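You operate a simulated robot arm through the tools that you are given. There is no shell and no other tool. Be economical: measure what you need, move in short steps, check, and stop when the job is done.

You run a simulated robot arm. Do the job below in one go: nothing can be reset, and whatever is moved stays where it is left.

Task
Wind the table clock and set it to 30 minutes past ten.
Fine: stop it with the red slider ahead of the setting; wind the grey wheel all the way; start it again last.
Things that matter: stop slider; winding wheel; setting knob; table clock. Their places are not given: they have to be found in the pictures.

It is judged by the outcome, as a careful person would: the job done as asked, and still so three seconds after it is handed in. It fails if anything else is knocked over, pushed out of place, dropped, spilled or broken.

Robot
A 7-joint arm with a two-finger parallel gripper, fixed in place. Base frame: the origin is at the foot of the arm, x ahead of it, y to its left, z up; the work surface is at about z = 0. Units: m, rad, N and s.
With the tool pointing down near the work surface it reaches from about 0.22 to 0.58 m from the base axis. Its first joint turns from -1.152 to 1.152 rad. Payload 2.5 kg.
Tool frame: the origin (TCP) lies between the finger pads and is the grasp point; the fingertips stand 0.023 m ahead of it; z points along the fingers, y is the line along which they close. Largest opening 0.094 m; finger width 0.038, thickness 0.01; the body of the gripper, 0.054 by 0.096 m, starts 0.039 m behind the TCP.
Orientation is told as [roll, pitch, yaw] about the base's x, y, z axes, in that order, counted from this pose: with the fingers straight down and closing along the base's y, the tool's x points along the base's -x, its y along +y and its z along -z.

Tools
- The arm moves only by the tool play_rows. Its argument "increments" is a list of rows, each a list of 3 entries, a list of its own where there are three numbers: the finger opening in m, from 0 to 0.094, then the shift along the tool's x, y, z in m, then the turn, a rotation vector about the tool's x, y, z in rad. In form: [[hand, [dx, dy, dz], [ax, ay, az]], ...]. A call has 1 to 20 rows; each row is the pose to reach, as a shift and turn from the pose commanded when the call began, along the tool's axes at that moment. Each row takes 0.2 s and may step no farther than 0.05 m and 0.15 rad from the row before; otherwise, or with a gripper value out of range, the whole call is refused. Where a pose cannot be reached the arm comes as near as it can. A force on the tool above 70 N (or 10 N above the force at the start of the call, whichever is more), or a blocked arm, ends the call early, and 0.2 s more pass. The fingers move at their own pace (about 0.108 m/s each) and stop on an object; they squeeze with about 42 N. The grip force told is the motor's: it shows also when the fingers shut on nothing. Time passes only in rows, and 0.2 s behind the last, so rows that repeat a pose let the fingers close. It gives the time, the measured TCP pose, the force on the tool (base axes), the opening and the grip force at its end, in the units of the frame above (readings bear some noise).
- Cameras (640 x 400 px; columns grow to the right, rows downward): "scene" is fixed at [0.0958, -0.3928, 0.5596]; the picture's right is [0.96, -0.28, 0.00], its down [-0.12, -0.40, -0.91] and it looks along [0.26, 0.87, -0.41] (base axes); focal length 361 px, centre (320, 200). "wrist" rides on the gripper at [-0.039, 0, -0.044] in the tool frame; the picture's right is [0.00, -1.00, 0.00], its down [0.97, 0.00, -0.24] and it looks along [0.24, 0.00, 0.97] (tool axes); focal length 218 px, centre (320, 200).
- snapshot(camera): a new picture of that camera. No time passes.
- measure_at(camera, pixels): for up to 12 pixels [column, row] of the newest picture of that camera ("zoom" is the newest enlarged one), the place [x, y, z] in the base frame of the surface seen there, good to about 0.003 m. No time passes.
- enlarge(camera, box): a new picture of the part [left, top, right, bottom] of that camera's present view, enlarged. No time passes.
- sign_off(): hands the job in; it is judged then, once.

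Keep the steps short. Do not move on a guess: measure, check each grasp and each placing, and mend mistakes. In all there are 80 turns and 38 pictures (those below and enlarged ones count). Leave the gripper open and the arm clear of the work at the hand-in unless told otherwise, and finish with a single line.

The tools are called after ">>>" by a JSON object that holds its "name" and its "arguments". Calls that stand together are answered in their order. play_rows: Moves the arm, as the interface text tells. Its arguments: {"type":"object","properties":{"increments":{"type":"array","items":{"type":"array"}}},"required":["increments"]} The other tools are called the same way: snapshot (camera) takes a picture; measure_at (camera, pixels) gives the place of the surface under pixels of a picture; enlarge (camera, box) takes an enlarged picture of a part of a camera's view; sign_off () hands the job in.

At the start:

```text
time: 0.0
eef_pos: [0.3545, 0.248, 0.3788]
tool_rot: [0.0, -0.001, -0.001]
ft_force: [0.9, 0.0, 0.0]
grip_width: 0.0942
finger_force: 0.0
```

scene: 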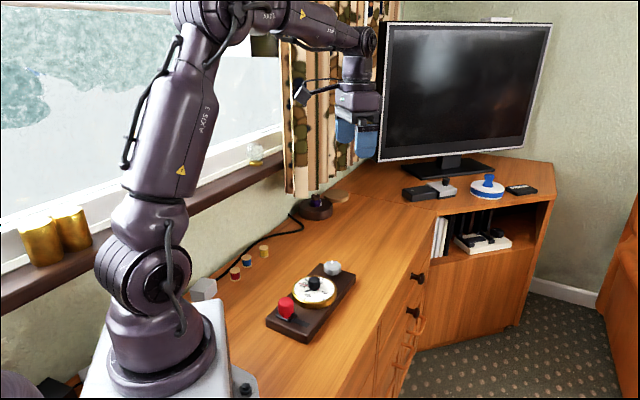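
wrist: 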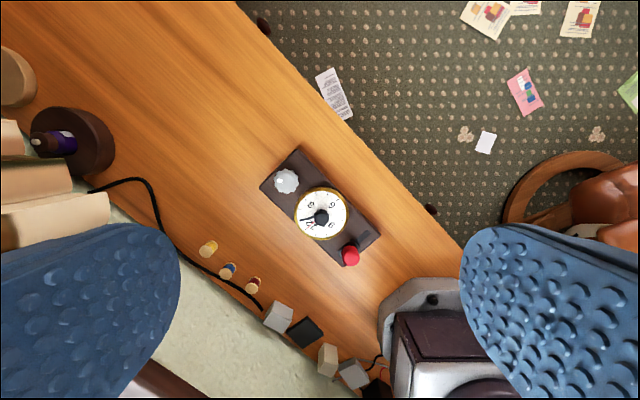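

The clock is a dark board with a red slider (wrist 350,255), a dial with a black knob (321,217) and a grey wheel (286,181). I'll enlarge both views.

>>> {"name": "enlarge", "arguments": {"camera": "wrist", "box": [250, 140, 394, 280]}}

>>> {"name": "enlarge", "arguments": {"camera": "scene", "box": [255, 250, 367, 350]}}

>>> {"name": "measure_at", "arguments": {"camera": "wrist", "pixels": [[350, 255], [321, 217], [286, 181], [299, 149], [261, 187], [380, 236], [343, 265], [365, 238], [330, 205], [310, 205]]}}

```text
2.86 times, centred on (322, 210) of wrist
```

zoom: 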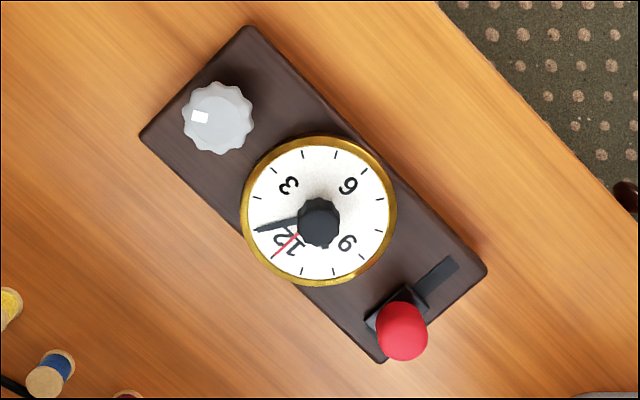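

```text
4.00 times, centred on (311, 300) of scene
```

zoom: 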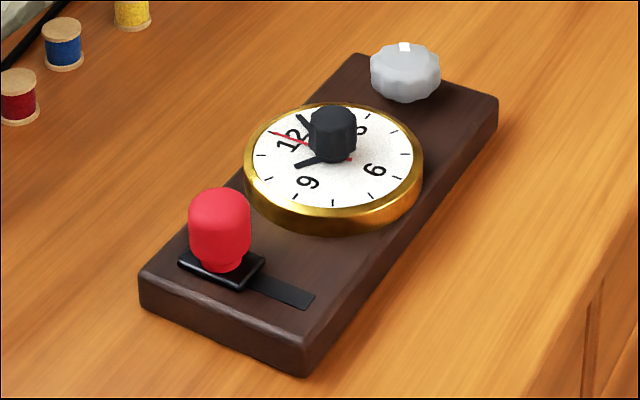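

```text
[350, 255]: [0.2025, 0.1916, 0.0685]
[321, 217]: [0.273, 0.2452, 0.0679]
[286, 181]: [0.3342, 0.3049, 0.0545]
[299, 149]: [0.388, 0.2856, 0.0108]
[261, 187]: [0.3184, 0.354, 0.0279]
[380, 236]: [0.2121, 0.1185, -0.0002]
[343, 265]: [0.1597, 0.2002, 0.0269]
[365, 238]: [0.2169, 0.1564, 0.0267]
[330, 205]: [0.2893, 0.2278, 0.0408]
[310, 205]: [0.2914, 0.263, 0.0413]
```

The slider's slot runs across the board, and the hands read about 10:06. I'll measure the details in the scene zoom.

>>> {"name": "measure_at", "arguments": {"camera": "zoom", "pixels": [[220, 200], [220, 240], [186, 263], [240, 284], [308, 301], [262, 290], [333, 115], [333, 145], [405, 55], [405, 85], [300, 345], [160, 270]]}}

>>> {"name": "play_rows", "arguments": {"increments": [[0.094, [0.03, 0, 0.03], [0, 0, 0]], [0.094, [0.06, 0, 0.06], [0, 0, 0]], [0.094, [0.06, 0, 0.1], [0, 0, 0]]]}}

>>> {"name": "enlarge", "arguments": {"camera": "wrist", "box": [200, 60, 440, 210]}}

```text
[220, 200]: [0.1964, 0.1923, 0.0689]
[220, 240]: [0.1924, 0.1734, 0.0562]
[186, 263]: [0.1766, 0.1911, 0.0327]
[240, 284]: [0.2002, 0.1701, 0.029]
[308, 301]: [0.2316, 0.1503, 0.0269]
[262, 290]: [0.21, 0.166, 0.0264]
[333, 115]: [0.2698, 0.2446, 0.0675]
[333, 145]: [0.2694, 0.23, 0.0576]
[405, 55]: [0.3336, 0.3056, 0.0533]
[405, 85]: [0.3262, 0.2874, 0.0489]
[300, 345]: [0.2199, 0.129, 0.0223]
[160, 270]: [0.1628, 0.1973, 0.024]
```

```text
time: 0.8
eef_pos: [0.2943, 0.2468, 0.2795]
tool_rot: [0.0, 0.0, 0.002]
ft_force: [-0.6, 0.3, -0.2]
grip_width: 0.094
finger_force: 0.1
```

```text
2.67 times, centred on (320, 135) of wrist
```

zoom: 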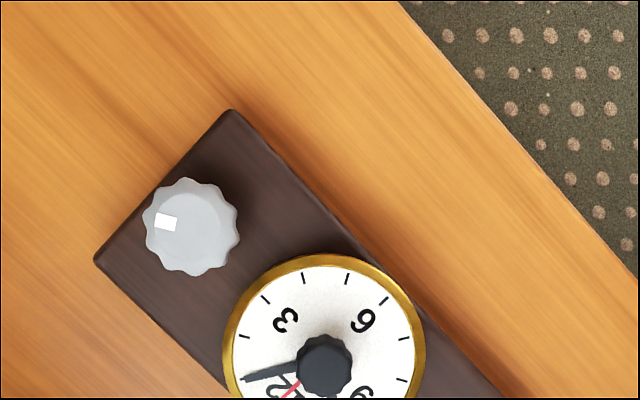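

Next I hover above the red slider with the gripper turned so it closes along the board's long axis, then look again.

>>> {"name": "play_rows", "arguments": {"increments": [[0.06, [0.016, -0.01, 0.015], [0, 0, 0.143]], [0.06, [0.032, -0.02, 0.03], [0, 0, 0.286]], [0.06, [0.048, -0.03, 0.045], [0, 0, 0.429]], [0.06, [0.064, -0.04, 0.06], [0, 0, 0.572]], [0.06, [0.08, -0.05, 0.08], [0, 0, 0.715]], [0.06, [0.096, -0.059, 0.1], [0, 0, 0.857]], [0.06, [0.096, -0.059, 0.1], [0, 0, 0.857]]]}}

>>> {"name": "snapshot", "arguments": {"camera": "wrist"}}

```text
time: 2.4
eef_pos: [0.1977, 0.188, 0.1794]
tool_rot: [-0.001, 0.001, -0.859]
ft_force: [-0.4, 0.0, 0.7]
grip_width: 0.0598
finger_force: 0.0
```

```text
32 pictures are left
```

wrist: 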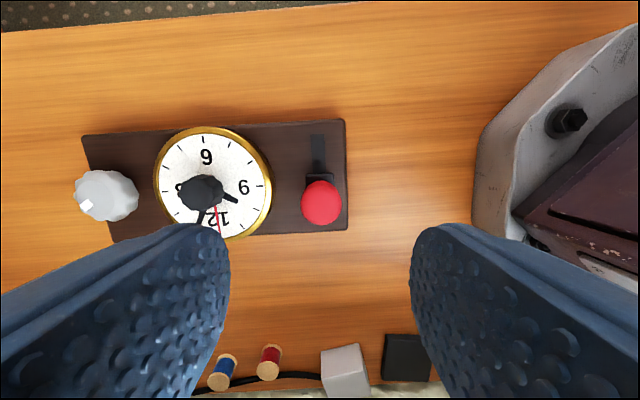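

>>> {"name": "measure_at", "arguments": {"camera": "wrist", "pixels": [[321, 188], [321, 215], [305, 203], [338, 203], [321, 203], [318, 140], [318, 165], [308, 190], [82, 136], [343, 120], [348, 229], [113, 242]]}}

>>> {"name": "enlarge", "arguments": {"camera": "wrist", "box": [140, 110, 364, 250]}}

```text
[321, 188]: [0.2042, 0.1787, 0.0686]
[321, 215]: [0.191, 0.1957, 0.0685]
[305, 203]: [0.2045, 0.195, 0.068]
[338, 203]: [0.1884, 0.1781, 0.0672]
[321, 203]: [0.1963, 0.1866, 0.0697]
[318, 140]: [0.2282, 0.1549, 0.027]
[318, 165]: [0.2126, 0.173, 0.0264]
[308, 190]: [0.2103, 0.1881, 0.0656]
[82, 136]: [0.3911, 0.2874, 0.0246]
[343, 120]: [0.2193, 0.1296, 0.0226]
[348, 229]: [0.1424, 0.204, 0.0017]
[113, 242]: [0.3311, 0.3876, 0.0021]
```

```text
2.86 times, centred on (252, 180) of wrist
```

zoom: 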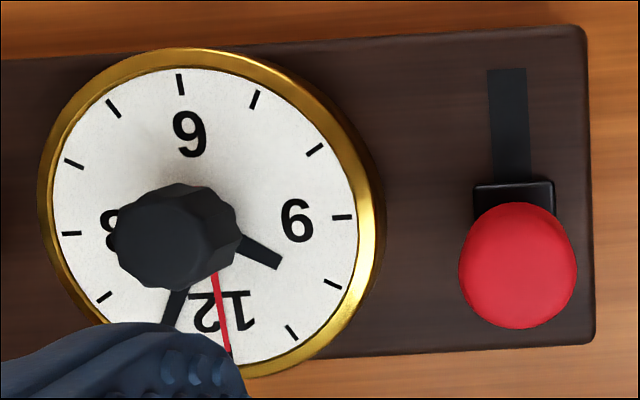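

Peg centre at (0.197, 0.187), top 0.069, as under the gripper. I lower and close on it.

>>> {"name": "play_rows", "arguments": {"increments": [[0.06, [0, 0, 0.04], [0, 0, -0.03]], [0.06, [0, 0, 0.08], [0, 0, -0.03]], [0.06, [0, 0, 0.115], [0, 0, -0.03]], [0.06, [0, 0, 0.115], [0, 0, -0.03]], [0.01, [0, 0, 0.115], [0, 0, -0.03]], [0.01, [0, 0, 0.115], [0, 0, -0.03]], [0.01, [0, 0, 0.115], [0, 0, -0.03]]]}}

```text
time: 4.0
eef_pos: [0.1985, 0.1884, 0.0651]
tool_rot: [-0.001, 0.001, -0.828]
ft_force: [-3.4, -2.9, 0.1]
grip_width: 0.0314
finger_force: 42.1
```

Gripped at 0.031. I slide it along the slot (tool -x) in small steps.

>>> {"name": "play_rows", "arguments": {"increments": [[0.01, [-0.006, 0, 0], [0, 0, 0]], [0.01, [-0.012, 0, 0], [0, 0, 0]], [0.01, [-0.018, 0, 0], [0, 0, 0]], [0.01, [-0.022, 0, 0], [0, 0, 0]], [0.01, [-0.026, 0, 0], [0, 0, 0]], [0.01, [-0.03, 0, 0], [0, 0, 0]]]}}

>>> {"name": "enlarge", "arguments": {"camera": "scene", "box": [255, 250, 367, 350]}}

```text
time: 5.4
eef_pos: [0.22, 0.1657, 0.0651]
tool_rot: [-0.001, 0.0, -0.828]
ft_force: [1.3, 2.4, -0.4]
grip_width: 0.0315
finger_force: 42.0
```

```text
4.00 times, centred on (311, 300) of scene
```

zoom: 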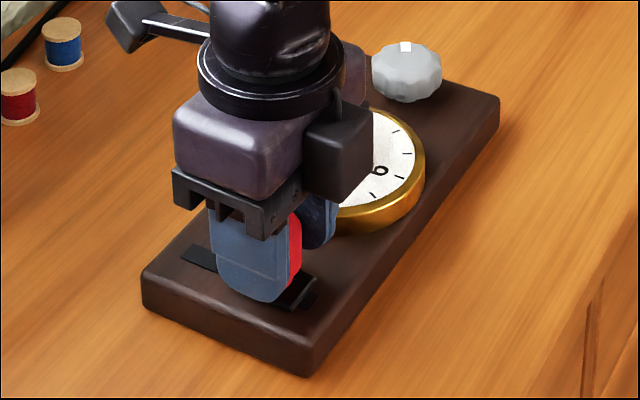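

Force is low and a sliver of slot remains; I push a few mm more to feel for the stop.

>>> {"name": "play_rows", "arguments": {"increments": [[0.01, [-0.002, 0, 0], [0, 0, 0]], [0.01, [-0.004, 0, 0], [0, 0, 0]], [0.01, [-0.006, 0, 0], [0, 0, 0]]]}}

```text
time: 6.2
eef_pos: [0.2232, 0.1631, 0.0657]
tool_rot: [0.0, -0.001, -0.826]
ft_force: [-3.1, 2.3, 0.9]
grip_width: 0.0315
finger_force: 41.7
```

The force now pushes back (about 4 N) and the motion lags: the end stop. I release, rise and look.

>>> {"name": "play_rows", "arguments": {"increments": [[0.06, [0.003, 0, 0], [0, 0, 0]], [0.06, [0.003, 0, 0], [0, 0, 0]], [0.06, [0.003, 0, -0.04], [0, 0, 0]], [0.06, [0.003, 0, -0.08], [0, 0, 0]], [0.06, [0.003, 0, -0.12], [0, 0, 0]]]}}

>>> {"name": "snapshot", "arguments": {"camera": "wrist"}}

```text
time: 7.4
eef_pos: [0.2199, 0.1652, 0.1858]
tool_rot: [-0.001, 0.0, -0.829]
ft_force: [0.0, -0.5, -0.9]
grip_width: 0.06
finger_force: 0.1
```

```text
29 pictures are left
```

wrist: 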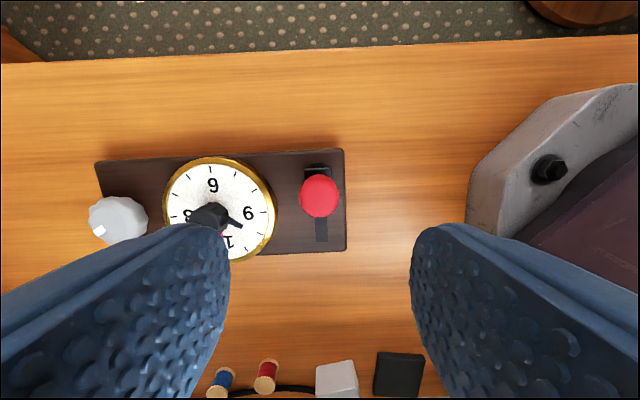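

The slider is at the stop end. Next the grey wheel (118,218): measure its rim and the knob.

>>> {"name": "measure_at", "arguments": {"camera": "wrist", "pixels": [[118, 218], [92, 218], [145, 218], [115, 199], [118, 240], [98, 230], [210, 212], [180, 235], [135, 190], [214, 160], [272, 215]]}}

>>> {"name": "play_rows", "arguments": {"increments": [[0.06, [0, 0.04, 0], [0, 0, 0]], [0.06, [0, 0.08, 0], [0, 0, 0]], [0.06, [0, 0.12, 0], [0, 0, 0]], [0.06, [0.02, 0.15, 0], [0, 0, 0]], [0.06, [0.023, 0.172, 0], [0, 0, 0]], [0.06, [0.023, 0.172, 0], [0, 0, 0]]]}}

>>> {"name": "snapshot", "arguments": {"camera": "wrist"}}

```text
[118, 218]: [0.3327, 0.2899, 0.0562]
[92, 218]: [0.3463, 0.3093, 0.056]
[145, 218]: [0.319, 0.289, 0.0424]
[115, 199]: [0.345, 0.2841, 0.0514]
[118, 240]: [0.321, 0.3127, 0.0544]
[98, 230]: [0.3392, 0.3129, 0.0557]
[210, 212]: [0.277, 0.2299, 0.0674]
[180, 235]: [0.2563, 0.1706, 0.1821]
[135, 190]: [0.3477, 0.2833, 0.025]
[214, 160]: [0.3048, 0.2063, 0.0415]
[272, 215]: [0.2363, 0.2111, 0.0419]
```

```text
time: 8.8
eef_pos: [0.332, 0.2979, 0.1839]
tool_rot: [0.0, 0.001, -0.827]
ft_force: [-0.3, 0.1, 0.6]
grip_width: 0.0599
finger_force: 0.0
```

```text
28 pictures are left
```

wrist: 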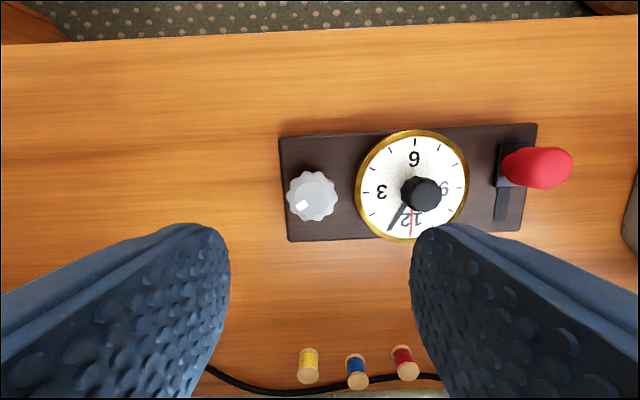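

>>> {"name": "measure_at", "arguments": {"camera": "wrist", "pixels": [[313, 196], [291, 196], [335, 196], [313, 174], [313, 219], [302, 206], [421, 193], [421, 180], [421, 208], [405, 193], [438, 193]]}}

>>> {"name": "enlarge", "arguments": {"camera": "wrist", "box": [270, 115, 494, 255]}}

```text
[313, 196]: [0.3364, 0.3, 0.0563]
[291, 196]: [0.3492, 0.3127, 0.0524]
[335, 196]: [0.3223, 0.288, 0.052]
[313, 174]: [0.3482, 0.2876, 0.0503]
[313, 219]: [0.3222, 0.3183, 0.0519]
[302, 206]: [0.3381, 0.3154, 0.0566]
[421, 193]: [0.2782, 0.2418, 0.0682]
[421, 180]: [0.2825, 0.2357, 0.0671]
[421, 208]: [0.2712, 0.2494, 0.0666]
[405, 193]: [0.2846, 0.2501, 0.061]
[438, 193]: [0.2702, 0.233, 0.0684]
```

```text
2.86 times, centred on (382, 185) of wrist
```

zoom: 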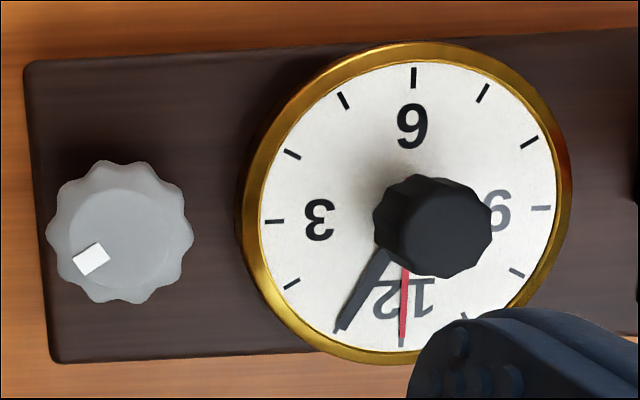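

Wheel centre is about (0.3355, 0.3015), rim 0.042 across. I turn the hand back, go down and grip it.

>>> {"name": "play_rows", "arguments": {"increments": [[0.06, [0, 0.005, 0], [0, 0, -0.15]], [0.06, [0, 0.005, 0], [0, 0, -0.3]], [0.06, [0, 0.005, 0], [0, 0, -0.45]], [0.06, [0, 0.005, 0.02], [0, 0, -0.6]], [0.06, [0, 0.005, 0.05], [0, 0, -0.75]], [0.06, [0, 0.005, 0.08], [0, 0, -0.9]], [0.06, [0, 0.005, 0.11], [0, 0, -0.9]], [0.06, [0, 0.005, 0.127], [0, 0, -0.9]], [0.06, [0, 0.005, 0.127], [0, 0, -0.9]], [0.02, [0, 0.005, 0.127], [0, 0, -0.9]], [0.02, [0, 0.005, 0.127], [0, 0, -0.9]], [0.02, [0, 0.005, 0.127], [0, 0, -0.9]]]}}

```text
time: 11.4
eef_pos: [0.3367, 0.3008, 0.0574]
tool_rot: [0.001, -0.001, 0.074]
ft_force: [0.8, 5.2, -0.2]
grip_width: 0.0425
finger_force: 42.2
```

Gripped (0.0425). Turn clockwise (seen from above) 1.8 rad.

>>> {"name": "play_rows", "arguments": {"increments": [[0.02, [0, 0, 0], [0, 0, 0.15]], [0.02, [0, 0, 0], [0, 0, 0.3]], [0.02, [0, 0, 0], [0, 0, 0.45]], [0.02, [0, 0, 0], [0, 0, 0.6]], [0.02, [0, 0, 0], [0, 0, 0.75]], [0.02, [0, 0, 0], [0, 0, 0.9]], [0.02, [0, 0, 0], [0, 0, 1.05]], [0.02, [0, 0, 0], [0, 0, 1.2]], [0.02, [0, 0, 0], [0, 0, 1.35]], [0.02, [0, 0, 0], [0, 0, 1.5]], [0.02, [0, 0, 0], [0, 0, 1.65]], [0.02, [0, 0, 0], [0, 0, 1.8]]]}}

>>> {"name": "enlarge", "arguments": {"camera": "scene", "box": [255, 250, 367, 350]}}

```text
time: 14.0
eef_pos: [0.3363, 0.3018, 0.0578]
tool_rot: [0.0, -0.003, -1.731]
ft_force: [3.5, 2.2, 0.6]
grip_width: 0.0425
finger_force: 41.9
```

```text
4.00 times, centred on (311, 300) of scene
```

zoom: 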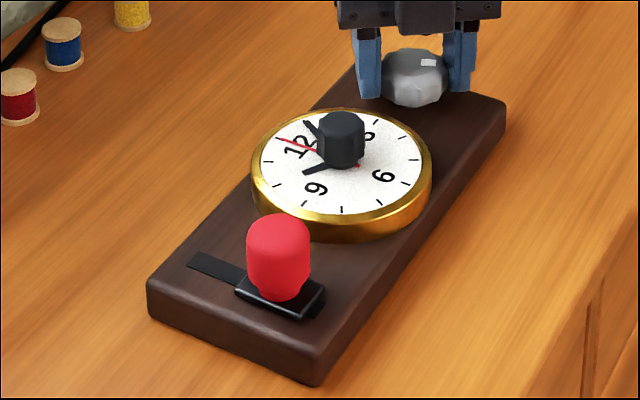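

The wheel turned with the hand (white mark moved); the board has shifted only a few mm. I carry on 0.9 rad in the same grip.

>>> {"name": "play_rows", "arguments": {"increments": [[0.02, [0, 0, 0], [0, 0, 0.15]], [0.02, [0, 0, 0], [0, 0, 0.3]], [0.02, [0, 0, 0], [0, 0, 0.45]], [0.02, [0, 0, 0], [0, 0, 0.6]], [0.02, [0, 0, 0], [0, 0, 0.75]], [0.02, [0, 0, 0], [0, 0, 0.9]]]}}

>>> {"name": "enlarge", "arguments": {"camera": "scene", "box": [255, 250, 367, 350]}}

```text
time: 15.4
eef_pos: [0.3361, 0.3015, 0.0574]
tool_rot: [0.0, 0.001, -2.631]
ft_force: [0.3, -3.4, 2.1]
grip_width: 0.0427
finger_force: 42.1
```

```text
4.00 times, centred on (311, 300) of scene
```

zoom: 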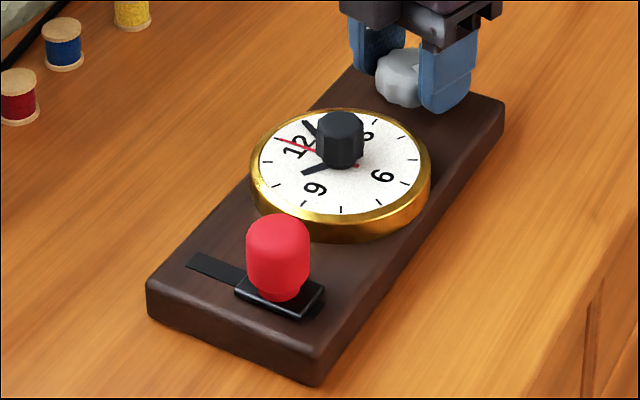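

No board drift. I release, lift and rotate back for the next stroke.

>>> {"name": "play_rows", "arguments": {"increments": [[0.06, [0, 0, 0], [0, 0, 0]], [0.06, [0, 0, 0], [0, 0, 0]], [0.06, [0, 0, -0.03], [0, 0, 0]], [0.06, [0, 0, -0.03], [0, 0, -0.15]], [0.06, [0, 0, -0.03], [0, 0, -0.3]], [0.06, [0, 0, -0.03], [0, 0, -0.45]], [0.06, [0, 0, -0.03], [0, 0, -0.6]], [0.06, [0, 0, -0.03], [0, 0, -0.75]], [0.06, [0, 0, -0.03], [0, 0, -0.9]], [0.06, [0, 0, -0.03], [0, 0, -1.05]], [0.06, [0, 0, -0.03], [0, 0, -1.2]], [0.06, [0, 0, -0.03], [0, 0, -1.35]], [0.06, [0, 0, -0.03], [0, 0, -1.5]], [0.06, [0, 0, -0.03], [0, 0, -1.65]], [0.06, [0, 0, -0.03], [0, 0, -1.8]], [0.06, [0, 0, -0.03], [0, 0, -1.95]], [0.06, [0, 0, -0.03], [0, 0, -2.1]], [0.06, [0, 0, -0.03], [0, 0, -2.25]], [0.06, [0, 0, -0.03], [0, 0, -2.4]], [0.06, [0, 0, -0.03], [0, 0, -2.55]]]}}

>>> {"name": "play_rows", "arguments": {"increments": [[0.06, [0, 0, 0], [0, 0, -0.15]], [0.06, [0, 0, 0], [0, 0, -0.3]], [0.06, [0, 0, 0], [0, 0, -0.45]], [0.06, [0, 0, 0], [0, 0, -0.6]], [0.06, [0, 0, 0], [0, 0, -0.75]], [0.06, [0, 0, 0], [0, 0, -0.9]], [0.06, [0, 0, 0], [0, 0, -1.05]], [0.06, [0, 0, 0], [0, 0, -1.05]]]}}

>>> {"name": "snapshot", "arguments": {"camera": "wrist"}}

```text
time: 19.6
eef_pos: [0.3367, 0.3007, 0.0873]
tool_rot: [-0.001, -0.001, -0.076]
ft_force: [0.4, -0.1, 0.2]
grip_width: 0.06
finger_force: 0.1
```

```text
time: 21.4
eef_pos: [0.3345, 0.3025, 0.089]
tool_rot: [0.0, -0.001, 0.975]
ft_force: [0.8, 0.3, -0.2]
grip_width: 0.0599
finger_force: 0.0
```

```text
24 pictures are left
```

wrist: 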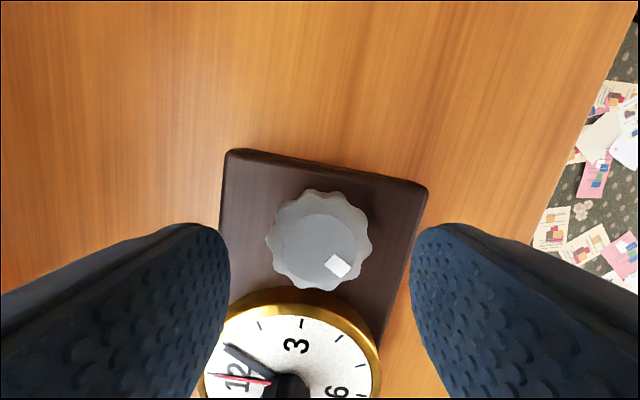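

>>> {"name": "measure_at", "arguments": {"camera": "wrist", "pixels": [[319, 240], [270, 240], [368, 240], [319, 194], [319, 288], [224, 152], [427, 188]]}}

>>> {"name": "play_rows", "arguments": {"increments": [[0.06, [0, 0, 0.016], [0, 0, 0]], [0.06, [0, 0, 0.031], [0, 0, 0]], [0.06, [0, 0, 0.031], [0, 0, 0]], [0.02, [0, 0, 0.031], [0, 0, 0]], [0.02, [0, 0, 0.031], [0, 0, 0]], [0.02, [0, 0, 0.031], [0, 0, 0]]]}}

```text
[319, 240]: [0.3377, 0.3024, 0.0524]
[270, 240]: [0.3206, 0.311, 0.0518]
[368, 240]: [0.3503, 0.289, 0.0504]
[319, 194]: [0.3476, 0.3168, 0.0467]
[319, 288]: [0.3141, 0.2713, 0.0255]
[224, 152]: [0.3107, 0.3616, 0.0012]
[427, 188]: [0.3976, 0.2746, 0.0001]
```

```text
time: 22.8
eef_pos: [0.3369, 0.3019, 0.0572]
tool_rot: [0.0, 0.001, 0.973]
ft_force: [0.4, 3.3, 0.6]
grip_width: 0.0428
finger_force: 41.9
```

Centred and gripped. Second stroke, first 3 rad clockwise.

>>> {"name": "play_rows", "arguments": {"increments": [[0.02, [0, 0, 0], [0, 0, 0.15]], [0.02, [0, 0, 0], [0, 0, 0.3]], [0.02, [0, 0, 0], [0, 0, 0.45]], [0.02, [0, 0, 0], [0, 0, 0.6]], [0.02, [0, 0, 0], [0, 0, 0.75]], [0.02, [0, 0, 0], [0, 0, 0.9]], [0.02, [0, 0, 0], [0, 0, 1.05]], [0.02, [0, 0, 0], [0, 0, 1.2]], [0.02, [0, 0, 0], [0, 0, 1.35]], [0.02, [0, 0, 0], [0, 0, 1.5]], [0.02, [0, 0, 0], [0, 0, 1.65]], [0.02, [0, 0, 0], [0, 0, 1.8]]]}}

>>> {"name": "enlarge", "arguments": {"camera": "scene", "box": [255, 250, 367, 350]}}

```text
time: 25.4
eef_pos: [0.3355, 0.3014, 0.0565]
tool_rot: [0.001, 0.0, -0.831]
ft_force: [0.9, -2.5, 0.0]
grip_width: 0.0421
finger_force: 42.2
```

```text
4.00 times, centred on (311, 300) of scene
```

zoom: 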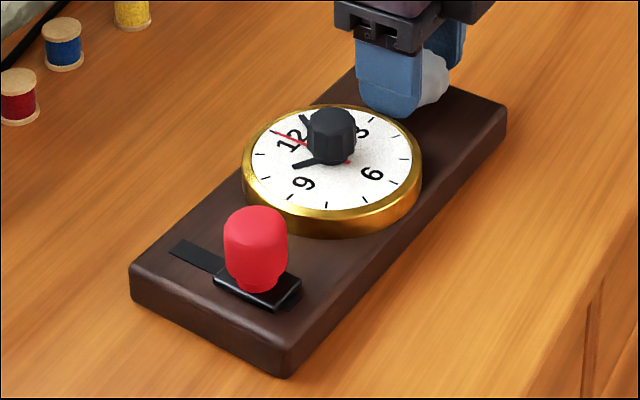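

The board turned slightly with the wheel here (its near corner went from (318,385) to (285,378)), which suggests the winding end stop. I test with a small further turn.

>>> {"name": "play_rows", "arguments": {"increments": [[0.02, [0, 0, 0], [0, 0, 0.04]], [0.02, [0, 0, 0], [0, 0, 0.07]], [0.02, [0, 0, 0], [0, 0, 0.07]]]}}

>>> {"name": "enlarge", "arguments": {"camera": "scene", "box": [255, 250, 367, 350]}}

```text
time: 26.2
eef_pos: [0.3365, 0.301, 0.0561]
tool_rot: [0.001, 0.0, -0.896]
ft_force: [0.5, -3.4, 0.1]
grip_width: 0.0424
finger_force: 41.5
```

```text
4.00 times, centred on (311, 300) of scene
```

zoom: 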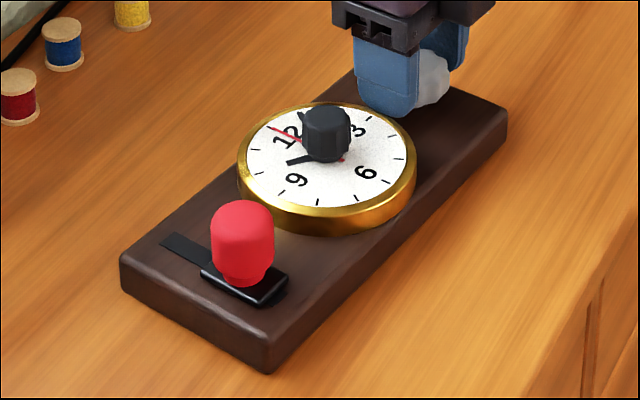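

The board turned along with the hand again, so the wheel is at its end. I release, lift and look from above.

>>> {"name": "play_rows", "arguments": {"increments": [[0.06, [0, 0, 0], [0, 0, 0]], [0.06, [0, 0, 0], [0, 0, 0]], [0.06, [0, 0, -0.04], [0, 0, 0]], [0.06, [0, 0, -0.08], [0, 0, 0]], [0.06, [0, -0.04, -0.12], [0, 0, 0]], [0.06, [0, -0.06, -0.12], [0, 0, 0]], [0.06, [0, -0.06, -0.12], [0, 0, 0]]]}}

>>> {"name": "enlarge", "arguments": {"camera": "wrist", "box": [170, 80, 490, 280]}}

```text
refused: row 5 steps farther than a row can; nothing moved
```

```text
2.00 times, centred on (330, 180) of wrist
```

zoom: 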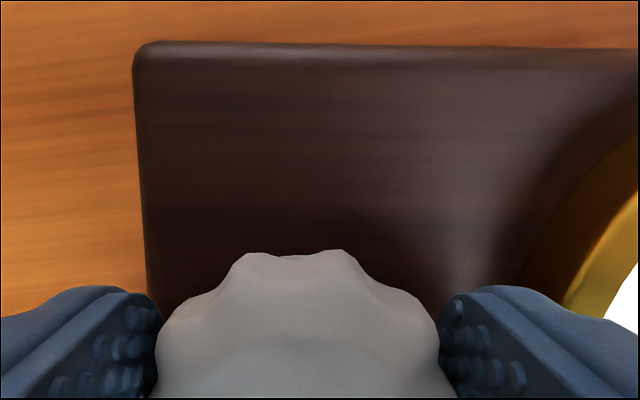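

The call was refused for a step too long; same move with shorter steps.

>>> {"name": "play_rows", "arguments": {"increments": [[0.06, [0, 0, 0], [0, 0, 0]], [0.06, [0, 0, 0], [0, 0, 0]], [0.06, [0, 0, -0.04], [0, 0, 0]], [0.06, [0, 0, -0.08], [0, 0, 0]], [0.06, [0, -0.02, -0.11], [0, 0, 0]], [0.06, [0, -0.05, -0.12], [0, 0, 0]], [0.06, [0, -0.06, -0.12], [0, 0, 0]], [0.06, [0, -0.06, -0.12], [0, 0, 0]]]}}

>>> {"name": "enlarge", "arguments": {"camera": "wrist", "box": [170, 80, 490, 280]}}

```text
time: 28.0
eef_pos: [0.2882, 0.2648, 0.1781]
tool_rot: [-0.002, 0.0, -0.896]
ft_force: [-0.4, -0.1, -0.4]
grip_width: 0.0597
finger_force: 0.0
```

```text
2.00 times, centred on (330, 180) of wrist
```

zoom: 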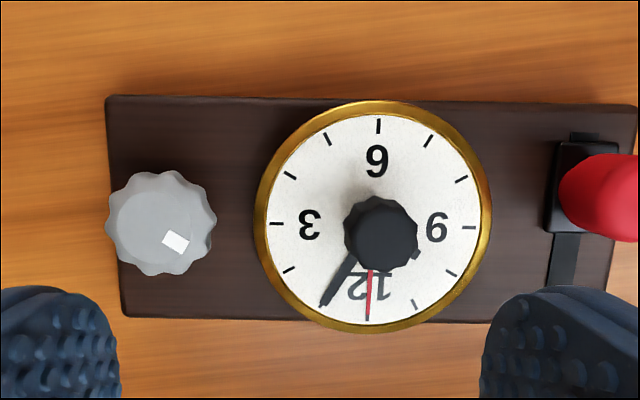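

The wheel is wound. The minute hand stands near 5 min, hour hand just past 10. I measure the knob.

>>> {"name": "measure_at", "arguments": {"camera": "zoom", "pixels": [[381, 232], [350, 230], [412, 230], [381, 200], [381, 262], [373, 106], [375, 325], [260, 222], [486, 225], [322, 303], [368, 310]]}}

```text
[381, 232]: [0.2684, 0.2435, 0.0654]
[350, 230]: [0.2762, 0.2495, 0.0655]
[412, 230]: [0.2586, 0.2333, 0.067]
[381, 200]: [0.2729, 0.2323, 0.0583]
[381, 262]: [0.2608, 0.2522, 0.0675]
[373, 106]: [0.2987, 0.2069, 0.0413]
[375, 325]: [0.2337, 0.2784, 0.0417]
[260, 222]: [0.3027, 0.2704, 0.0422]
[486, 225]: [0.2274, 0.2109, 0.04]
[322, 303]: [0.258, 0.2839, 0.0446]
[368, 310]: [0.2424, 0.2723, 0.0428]
```

Knob centre about (0.2665, 0.2415). I move over it, turn the hand back and grip high, keeping tips above the hands.

>>> {"name": "play_rows", "arguments": {"increments": [[0.05, [-0.002, -0.01, 0], [0, 0, -0.15]], [0.05, [-0.003, -0.02, 0], [0, 0, -0.3]], [0.05, [-0.0046, -0.0315, 0], [0, 0, -0.45]], [0.05, [-0.0046, -0.0315, 0], [0, 0, -0.6]], [0.05, [-0.0046, -0.0315, 0], [0, 0, -0.75]], [0.05, [-0.0046, -0.0315, 0.02], [0, 0, -0.9]], [0.05, [-0.0046, -0.0315, 0.04], [0, 0, -1.05]], [0.05, [-0.0046, -0.0315, 0.06], [0, 0, -1.2]], [0.05, [-0.0046, -0.0315, 0.085], [0, 0, -1.2]], [0.05, [-0.0046, -0.0315, 0.103], [0, 0, -1.2]], [0.05, [-0.0046, -0.0315, 0.103], [0, 0, -1.2]], [0.01, [-0.0046, -0.0315, 0.103], [0, 0, -1.2]], [0.01, [-0.0046, -0.0315, 0.103], [0, 0, -1.2]], [0.01, [-0.0046, -0.0315, 0.103], [0, 0, -1.2]]]}}

>>> {"name": "enlarge", "arguments": {"camera": "scene", "box": [255, 250, 367, 350]}}

```text
time: 31.0
eef_pos: [0.2667, 0.241, 0.0734]
tool_rot: [-0.001, 0.0, 0.3]
ft_force: [-0.5, 3.9, -0.1]
grip_width: 0.0263
finger_force: 42.2
```

```text
4.00 times, centred on (311, 300) of scene
```

zoom: 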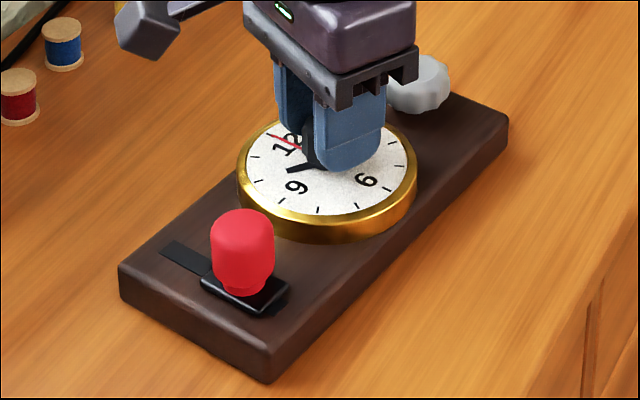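

Gripped (0.026). I turn 2.0 rad clockwise first and then look.

>>> {"name": "play_rows", "arguments": {"increments": [[0.01, [0, 0, 0], [0, 0, 0.12]], [0.01, [0, 0, 0], [0, 0, 0.24]], [0.01, [0, 0, 0], [0, 0, 0.36]], [0.01, [0, 0, 0], [0, 0, 0.5]], [0.01, [0, 0, 0], [0, 0, 0.65]], [0.01, [0, 0, 0], [0, 0, 0.8]], [0.01, [0, 0, 0], [0, 0, 0.95]], [0.01, [0, 0, 0], [0, 0, 1.1]], [0.01, [0, 0, 0], [0, 0, 1.25]], [0.01, [0, 0, 0], [0, 0, 1.4]], [0.01, [0, 0, 0], [0, 0, 1.55]], [0.01, [0, 0, 0], [0, 0, 1.7]], [0.01, [0, 0, 0], [0, 0, 1.85]], [0.01, [0, 0, 0], [0, 0, 2.0]]]}}

>>> {"name": "enlarge", "arguments": {"camera": "scene", "box": [255, 250, 367, 350]}}

>>> {"name": "enlarge", "arguments": {"camera": "wrist", "box": [200, 80, 440, 230]}}

```text
time: 34.0
eef_pos: [0.2654, 0.2407, 0.0733]
tool_rot: [-0.004, 0.0, -1.698]
ft_force: [-8.5, -4.2, 12.6]
grip_width: 0.0267
finger_force: 42.3
```

```text
4.00 times, centred on (311, 300) of scene
```

zoom: 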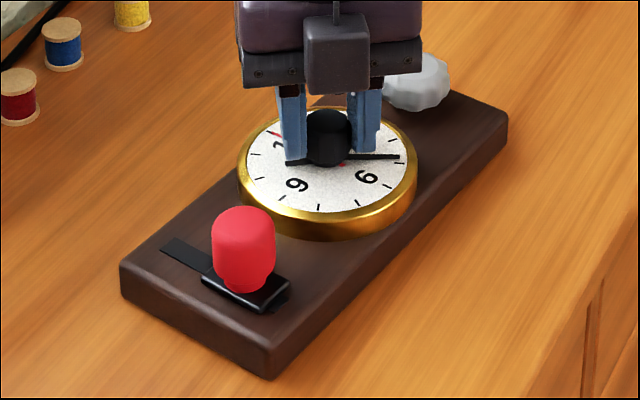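

```text
2.67 times, centred on (320, 155) of wrist
```

zoom: 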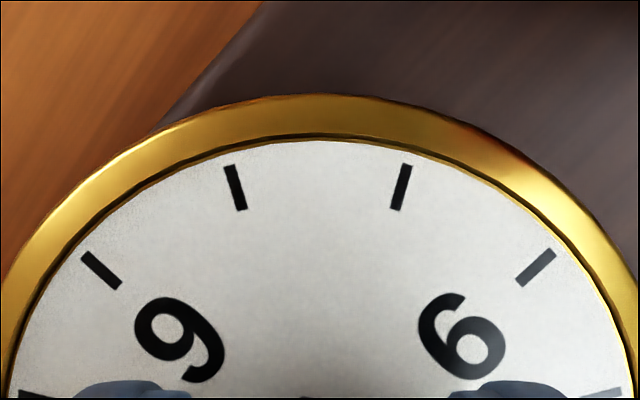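

The minute hand follows 1:1 and is just before the 5 tick (about 24 min). Turn 0.5 rad more.

>>> {"name": "play_rows", "arguments": {"increments": [[0.01, [0, 0, 0], [0, 0, 0.13]], [0.01, [0, 0, 0], [0, 0, 0.26]], [0.01, [0, 0, 0], [0, 0, 0.38]], [0.01, [0, 0, 0], [0, 0, 0.5]], [0.01, [0, 0, 0], [0, 0, 0.5]]]}}

>>> {"name": "enlarge", "arguments": {"camera": "scene", "box": [305, 265, 369, 315]}}

```text
time: 35.2
eef_pos: [0.2673, 0.2405, 0.0729]
tool_rot: [0.0, 0.0, -2.199]
ft_force: [-4.9, 4.3, 0.6]
grip_width: 0.0265
finger_force: 42.0
```

```text
8.00 times, centred on (337, 290) of scene
```

zoom: 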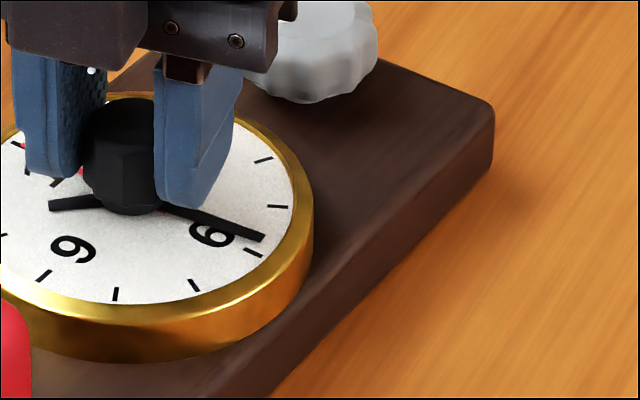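

Hand is about a minute or so short of the 6 tick (253,252). I measure tip and ticks.

>>> {"name": "measure_at", "arguments": {"camera": "zoom", "pixels": [[262, 238], [215, 220], [190, 211], [253, 252], [278, 206], [263, 160], [194, 286], [116, 294], [44, 275]]}}

```text
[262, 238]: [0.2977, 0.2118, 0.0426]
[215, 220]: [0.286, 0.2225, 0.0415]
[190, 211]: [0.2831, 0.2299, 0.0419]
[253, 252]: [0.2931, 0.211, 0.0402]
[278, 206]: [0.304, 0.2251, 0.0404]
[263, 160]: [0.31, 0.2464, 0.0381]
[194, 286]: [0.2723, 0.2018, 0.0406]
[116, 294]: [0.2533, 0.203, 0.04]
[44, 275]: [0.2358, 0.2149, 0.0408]
```

The hand is at about -44°, the 6 tick at about -51°: 7° to go. I turn 0.115 rad more.

>>> {"name": "play_rows", "arguments": {"increments": [[0.01, [0, 0, 0], [0, 0, 0.06]], [0.01, [0, 0, 0], [0, 0, 0.115]], [0.01, [0, 0, 0], [0, 0, 0.115]]]}}

>>> {"name": "play_rows", "arguments": {"increments": [[0.05, [0, 0, 0], [0, 0, 0]], [0.05, [0, 0, 0], [0, 0, 0]], [0.05, [0, 0, -0.03], [0, 0, 0]], [0.05, [0, 0, -0.06], [0, 0, -0.15]], [0.05, [0, 0, -0.06], [0, 0, -0.3]], [0.05, [0, 0, -0.06], [0, 0, -0.45]], [0.05, [0, 0, -0.06], [0, 0, -0.6]], [0.05, [0, 0, -0.06], [0, 0, -0.75]], [0.05, [0, 0, -0.06], [0, 0, -0.9]], [0.05, [0, 0, -0.06], [0, 0, -1.05]], [0.05, [0, 0, -0.06], [0, 0, -1.2]], [0.05, [0, 0, -0.06], [0, 0, -1.35]], [0.05, [0, 0, -0.06], [0, 0, -1.4]], [0.05, [0, 0, -0.06], [0, 0, -1.4]]]}}

>>> {"name": "enlarge", "arguments": {"camera": "wrist", "box": [200, 120, 440, 270]}}

```text
time: 36.0
eef_pos: [0.267, 0.2403, 0.0741]
tool_rot: [0.001, -0.001, -2.315]
ft_force: [0.6, 3.3, 0.7]
grip_width: 0.0267
finger_force: 41.9
```

```text
time: 39.0
eef_pos: [0.268, 0.2407, 0.1334]
tool_rot: [-0.001, -0.001, -0.911]
ft_force: [0.3, 1.1, -0.2]
grip_width: 0.05
finger_force: 0.2
```

```text
2.67 times, centred on (320, 195) of wrist
```

zoom: 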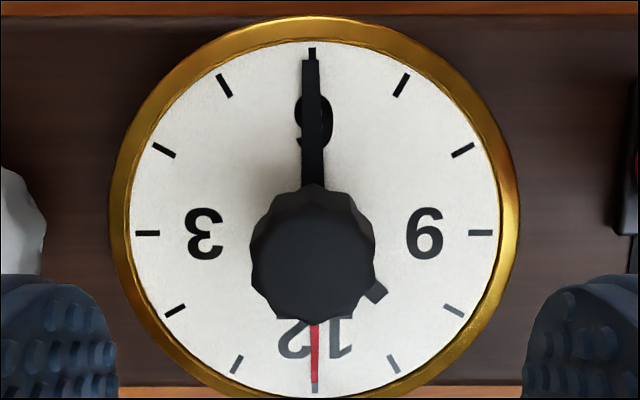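

The minute hand is on 6 and the hour hand midway between 10 and 11. Now to the slider: move along the board and look.

>>> {"name": "play_rows", "arguments": {"increments": [[0.06, [0, -0.02, -0.025], [0, 0, 0]], [0.06, [0, -0.05, -0.045], [0, 0, 0]], [0.06, [0, -0.08, -0.045], [0, 0, 0]], [0.06, [0, -0.09, -0.045], [0, 0, 0]], [0.06, [0, -0.09, -0.045], [0, 0, 0]]]}}

>>> {"name": "snapshot", "arguments": {"camera": "wrist"}}

```text
time: 40.2
eef_pos: [0.1958, 0.1854, 0.1772]
tool_rot: [-0.001, -0.001, -0.912]
ft_force: [0.4, 0.3, -1.0]
grip_width: 0.0601
finger_force: 0.0
```

```text
14 pictures are left
```

wrist: 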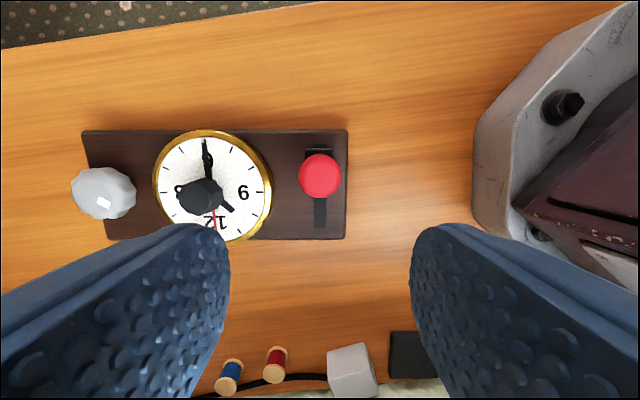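

>>> {"name": "measure_at", "arguments": {"camera": "wrist", "pixels": [[320, 176], [302, 176], [338, 176], [320, 160], [320, 193], [320, 222], [320, 205], [347, 130], [346, 238]]}}

```text
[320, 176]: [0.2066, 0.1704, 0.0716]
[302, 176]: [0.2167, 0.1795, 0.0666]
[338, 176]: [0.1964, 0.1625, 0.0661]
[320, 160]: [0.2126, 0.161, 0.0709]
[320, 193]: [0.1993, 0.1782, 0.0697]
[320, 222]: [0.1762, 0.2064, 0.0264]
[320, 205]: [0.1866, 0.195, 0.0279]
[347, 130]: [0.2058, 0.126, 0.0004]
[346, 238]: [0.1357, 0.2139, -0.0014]
```

Peg centre at (0.206, 0.170). Lower over it and grip.

>>> {"name": "play_rows", "arguments": {"increments": [[0.06, [-0.0184, -0.001, 0.03], [0, 0, 0]], [0.06, [-0.0184, -0.001, 0.07], [0, 0, 0]], [0.06, [-0.0184, -0.001, 0.1], [0, 0, 0]], [0.06, [-0.0184, -0.001, 0.112], [0, 0, 0]], [0.06, [-0.0184, -0.001, 0.112], [0, 0, 0]], [0.01, [-0.0184, -0.001, 0.112], [0, 0, 0]], [0.01, [-0.0184, -0.001, 0.112], [0, 0, 0]], [0.01, [-0.0184, -0.001, 0.112], [0, 0, 0]]]}}

>>> {"name": "play_rows", "arguments": {"increments": [[0.01, [0.006, 0, 0], [0, 0, 0]], [0.01, [0.012, 0, 0], [0, 0, 0]], [0.01, [0.018, 0, 0], [0, 0, 0]], [0.01, [0.023, 0, 0], [0, 0, 0]], [0.01, [0.027, 0, 0], [0, 0, 0]], [0.01, [0.031, 0, 0], [0, 0, 0]]]}}

```text
time: 42.0
eef_pos: [0.2064, 0.1721, 0.0661]
tool_rot: [0.0, -0.001, -0.914]
ft_force: [1.5, 0.7, -0.9]
grip_width: 0.0314
finger_force: 42.3
```

```text
time: 43.4
eef_pos: [0.1871, 0.1943, 0.066]
tool_rot: [-0.002, 0.0, -0.913]
ft_force: [-1.0, -2.2, -0.2]
grip_width: 0.0311
finger_force: 41.8
```

A few more mm to feel the end stop.

>>> {"name": "play_rows", "arguments": {"increments": [[0.01, [0.002, 0, 0], [0, 0, 0]], [0.01, [0.004, 0, 0], [0, 0, 0]], [0.01, [0.005, 0, 0], [0, 0, 0]]]}}

```text
time: 44.2
eef_pos: [0.1848, 0.199, 0.0657]
tool_rot: [0.0, 0.001, -0.912]
ft_force: [1.9, -1.4, 0.3]
grip_width: 0.0312
finger_force: 41.2
```

>>> {"name": "play_rows", "arguments": {"increments": [[0.06, [0, 0, 0], [0, 0, 0]], [0.06, [0, 0, 0], [0, 0, 0]], [0.06, [0, 0, -0.04], [0, 0, 0]], [0.06, [0, 0, -0.08], [0, 0, 0]], [0.06, [0, 0, -0.12], [0, 0, 0]], [0.06, [0, 0, -0.12], [0, 0, 0]]]}}

>>> {"name": "enlarge", "arguments": {"camera": "wrist", "box": [60, 80, 380, 280]}}

>>> {"name": "enlarge", "arguments": {"camera": "scene", "box": [255, 250, 367, 350]}}

```text
time: 45.6
eef_pos: [0.1837, 0.1991, 0.1874]
tool_rot: [0.002, 0.001, -0.914]
ft_force: [0.3, 1.5, 0.6]
grip_width: 0.0598
finger_force: 0.0
```

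```text
2.00 times, centred on (220, 180) of wrist
```

zoom: 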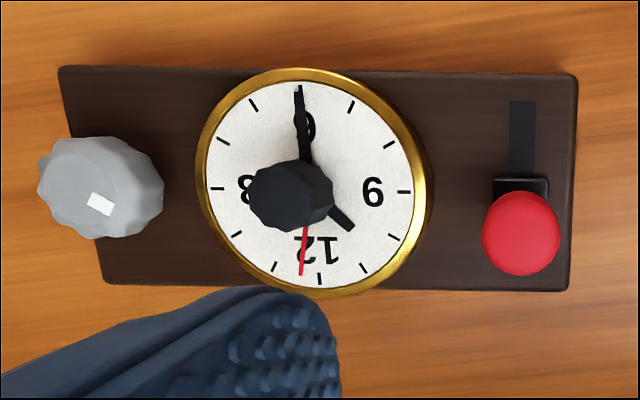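

```text
4.00 times, centred on (311, 300) of scene
```

zoom: 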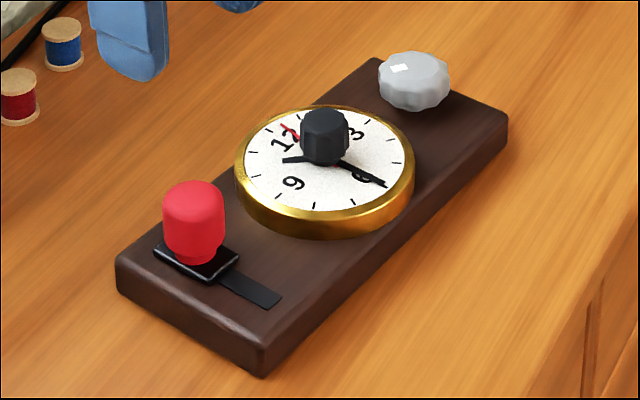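

The red seconds hand now moves past 12, so the clock is running. The slider is back at its start end, the clock shows 10:30, and the gripper is open and clear above. Handing in.

>>> {"name": "sign_off", "arguments": {}}

```text
The job is handed in.
```

The clock is fully wound, set to 10:30 and running again; its board ended up turned slightly (about 0.1 rad) from where it stood, because it moved with the wheel at the winding stop.
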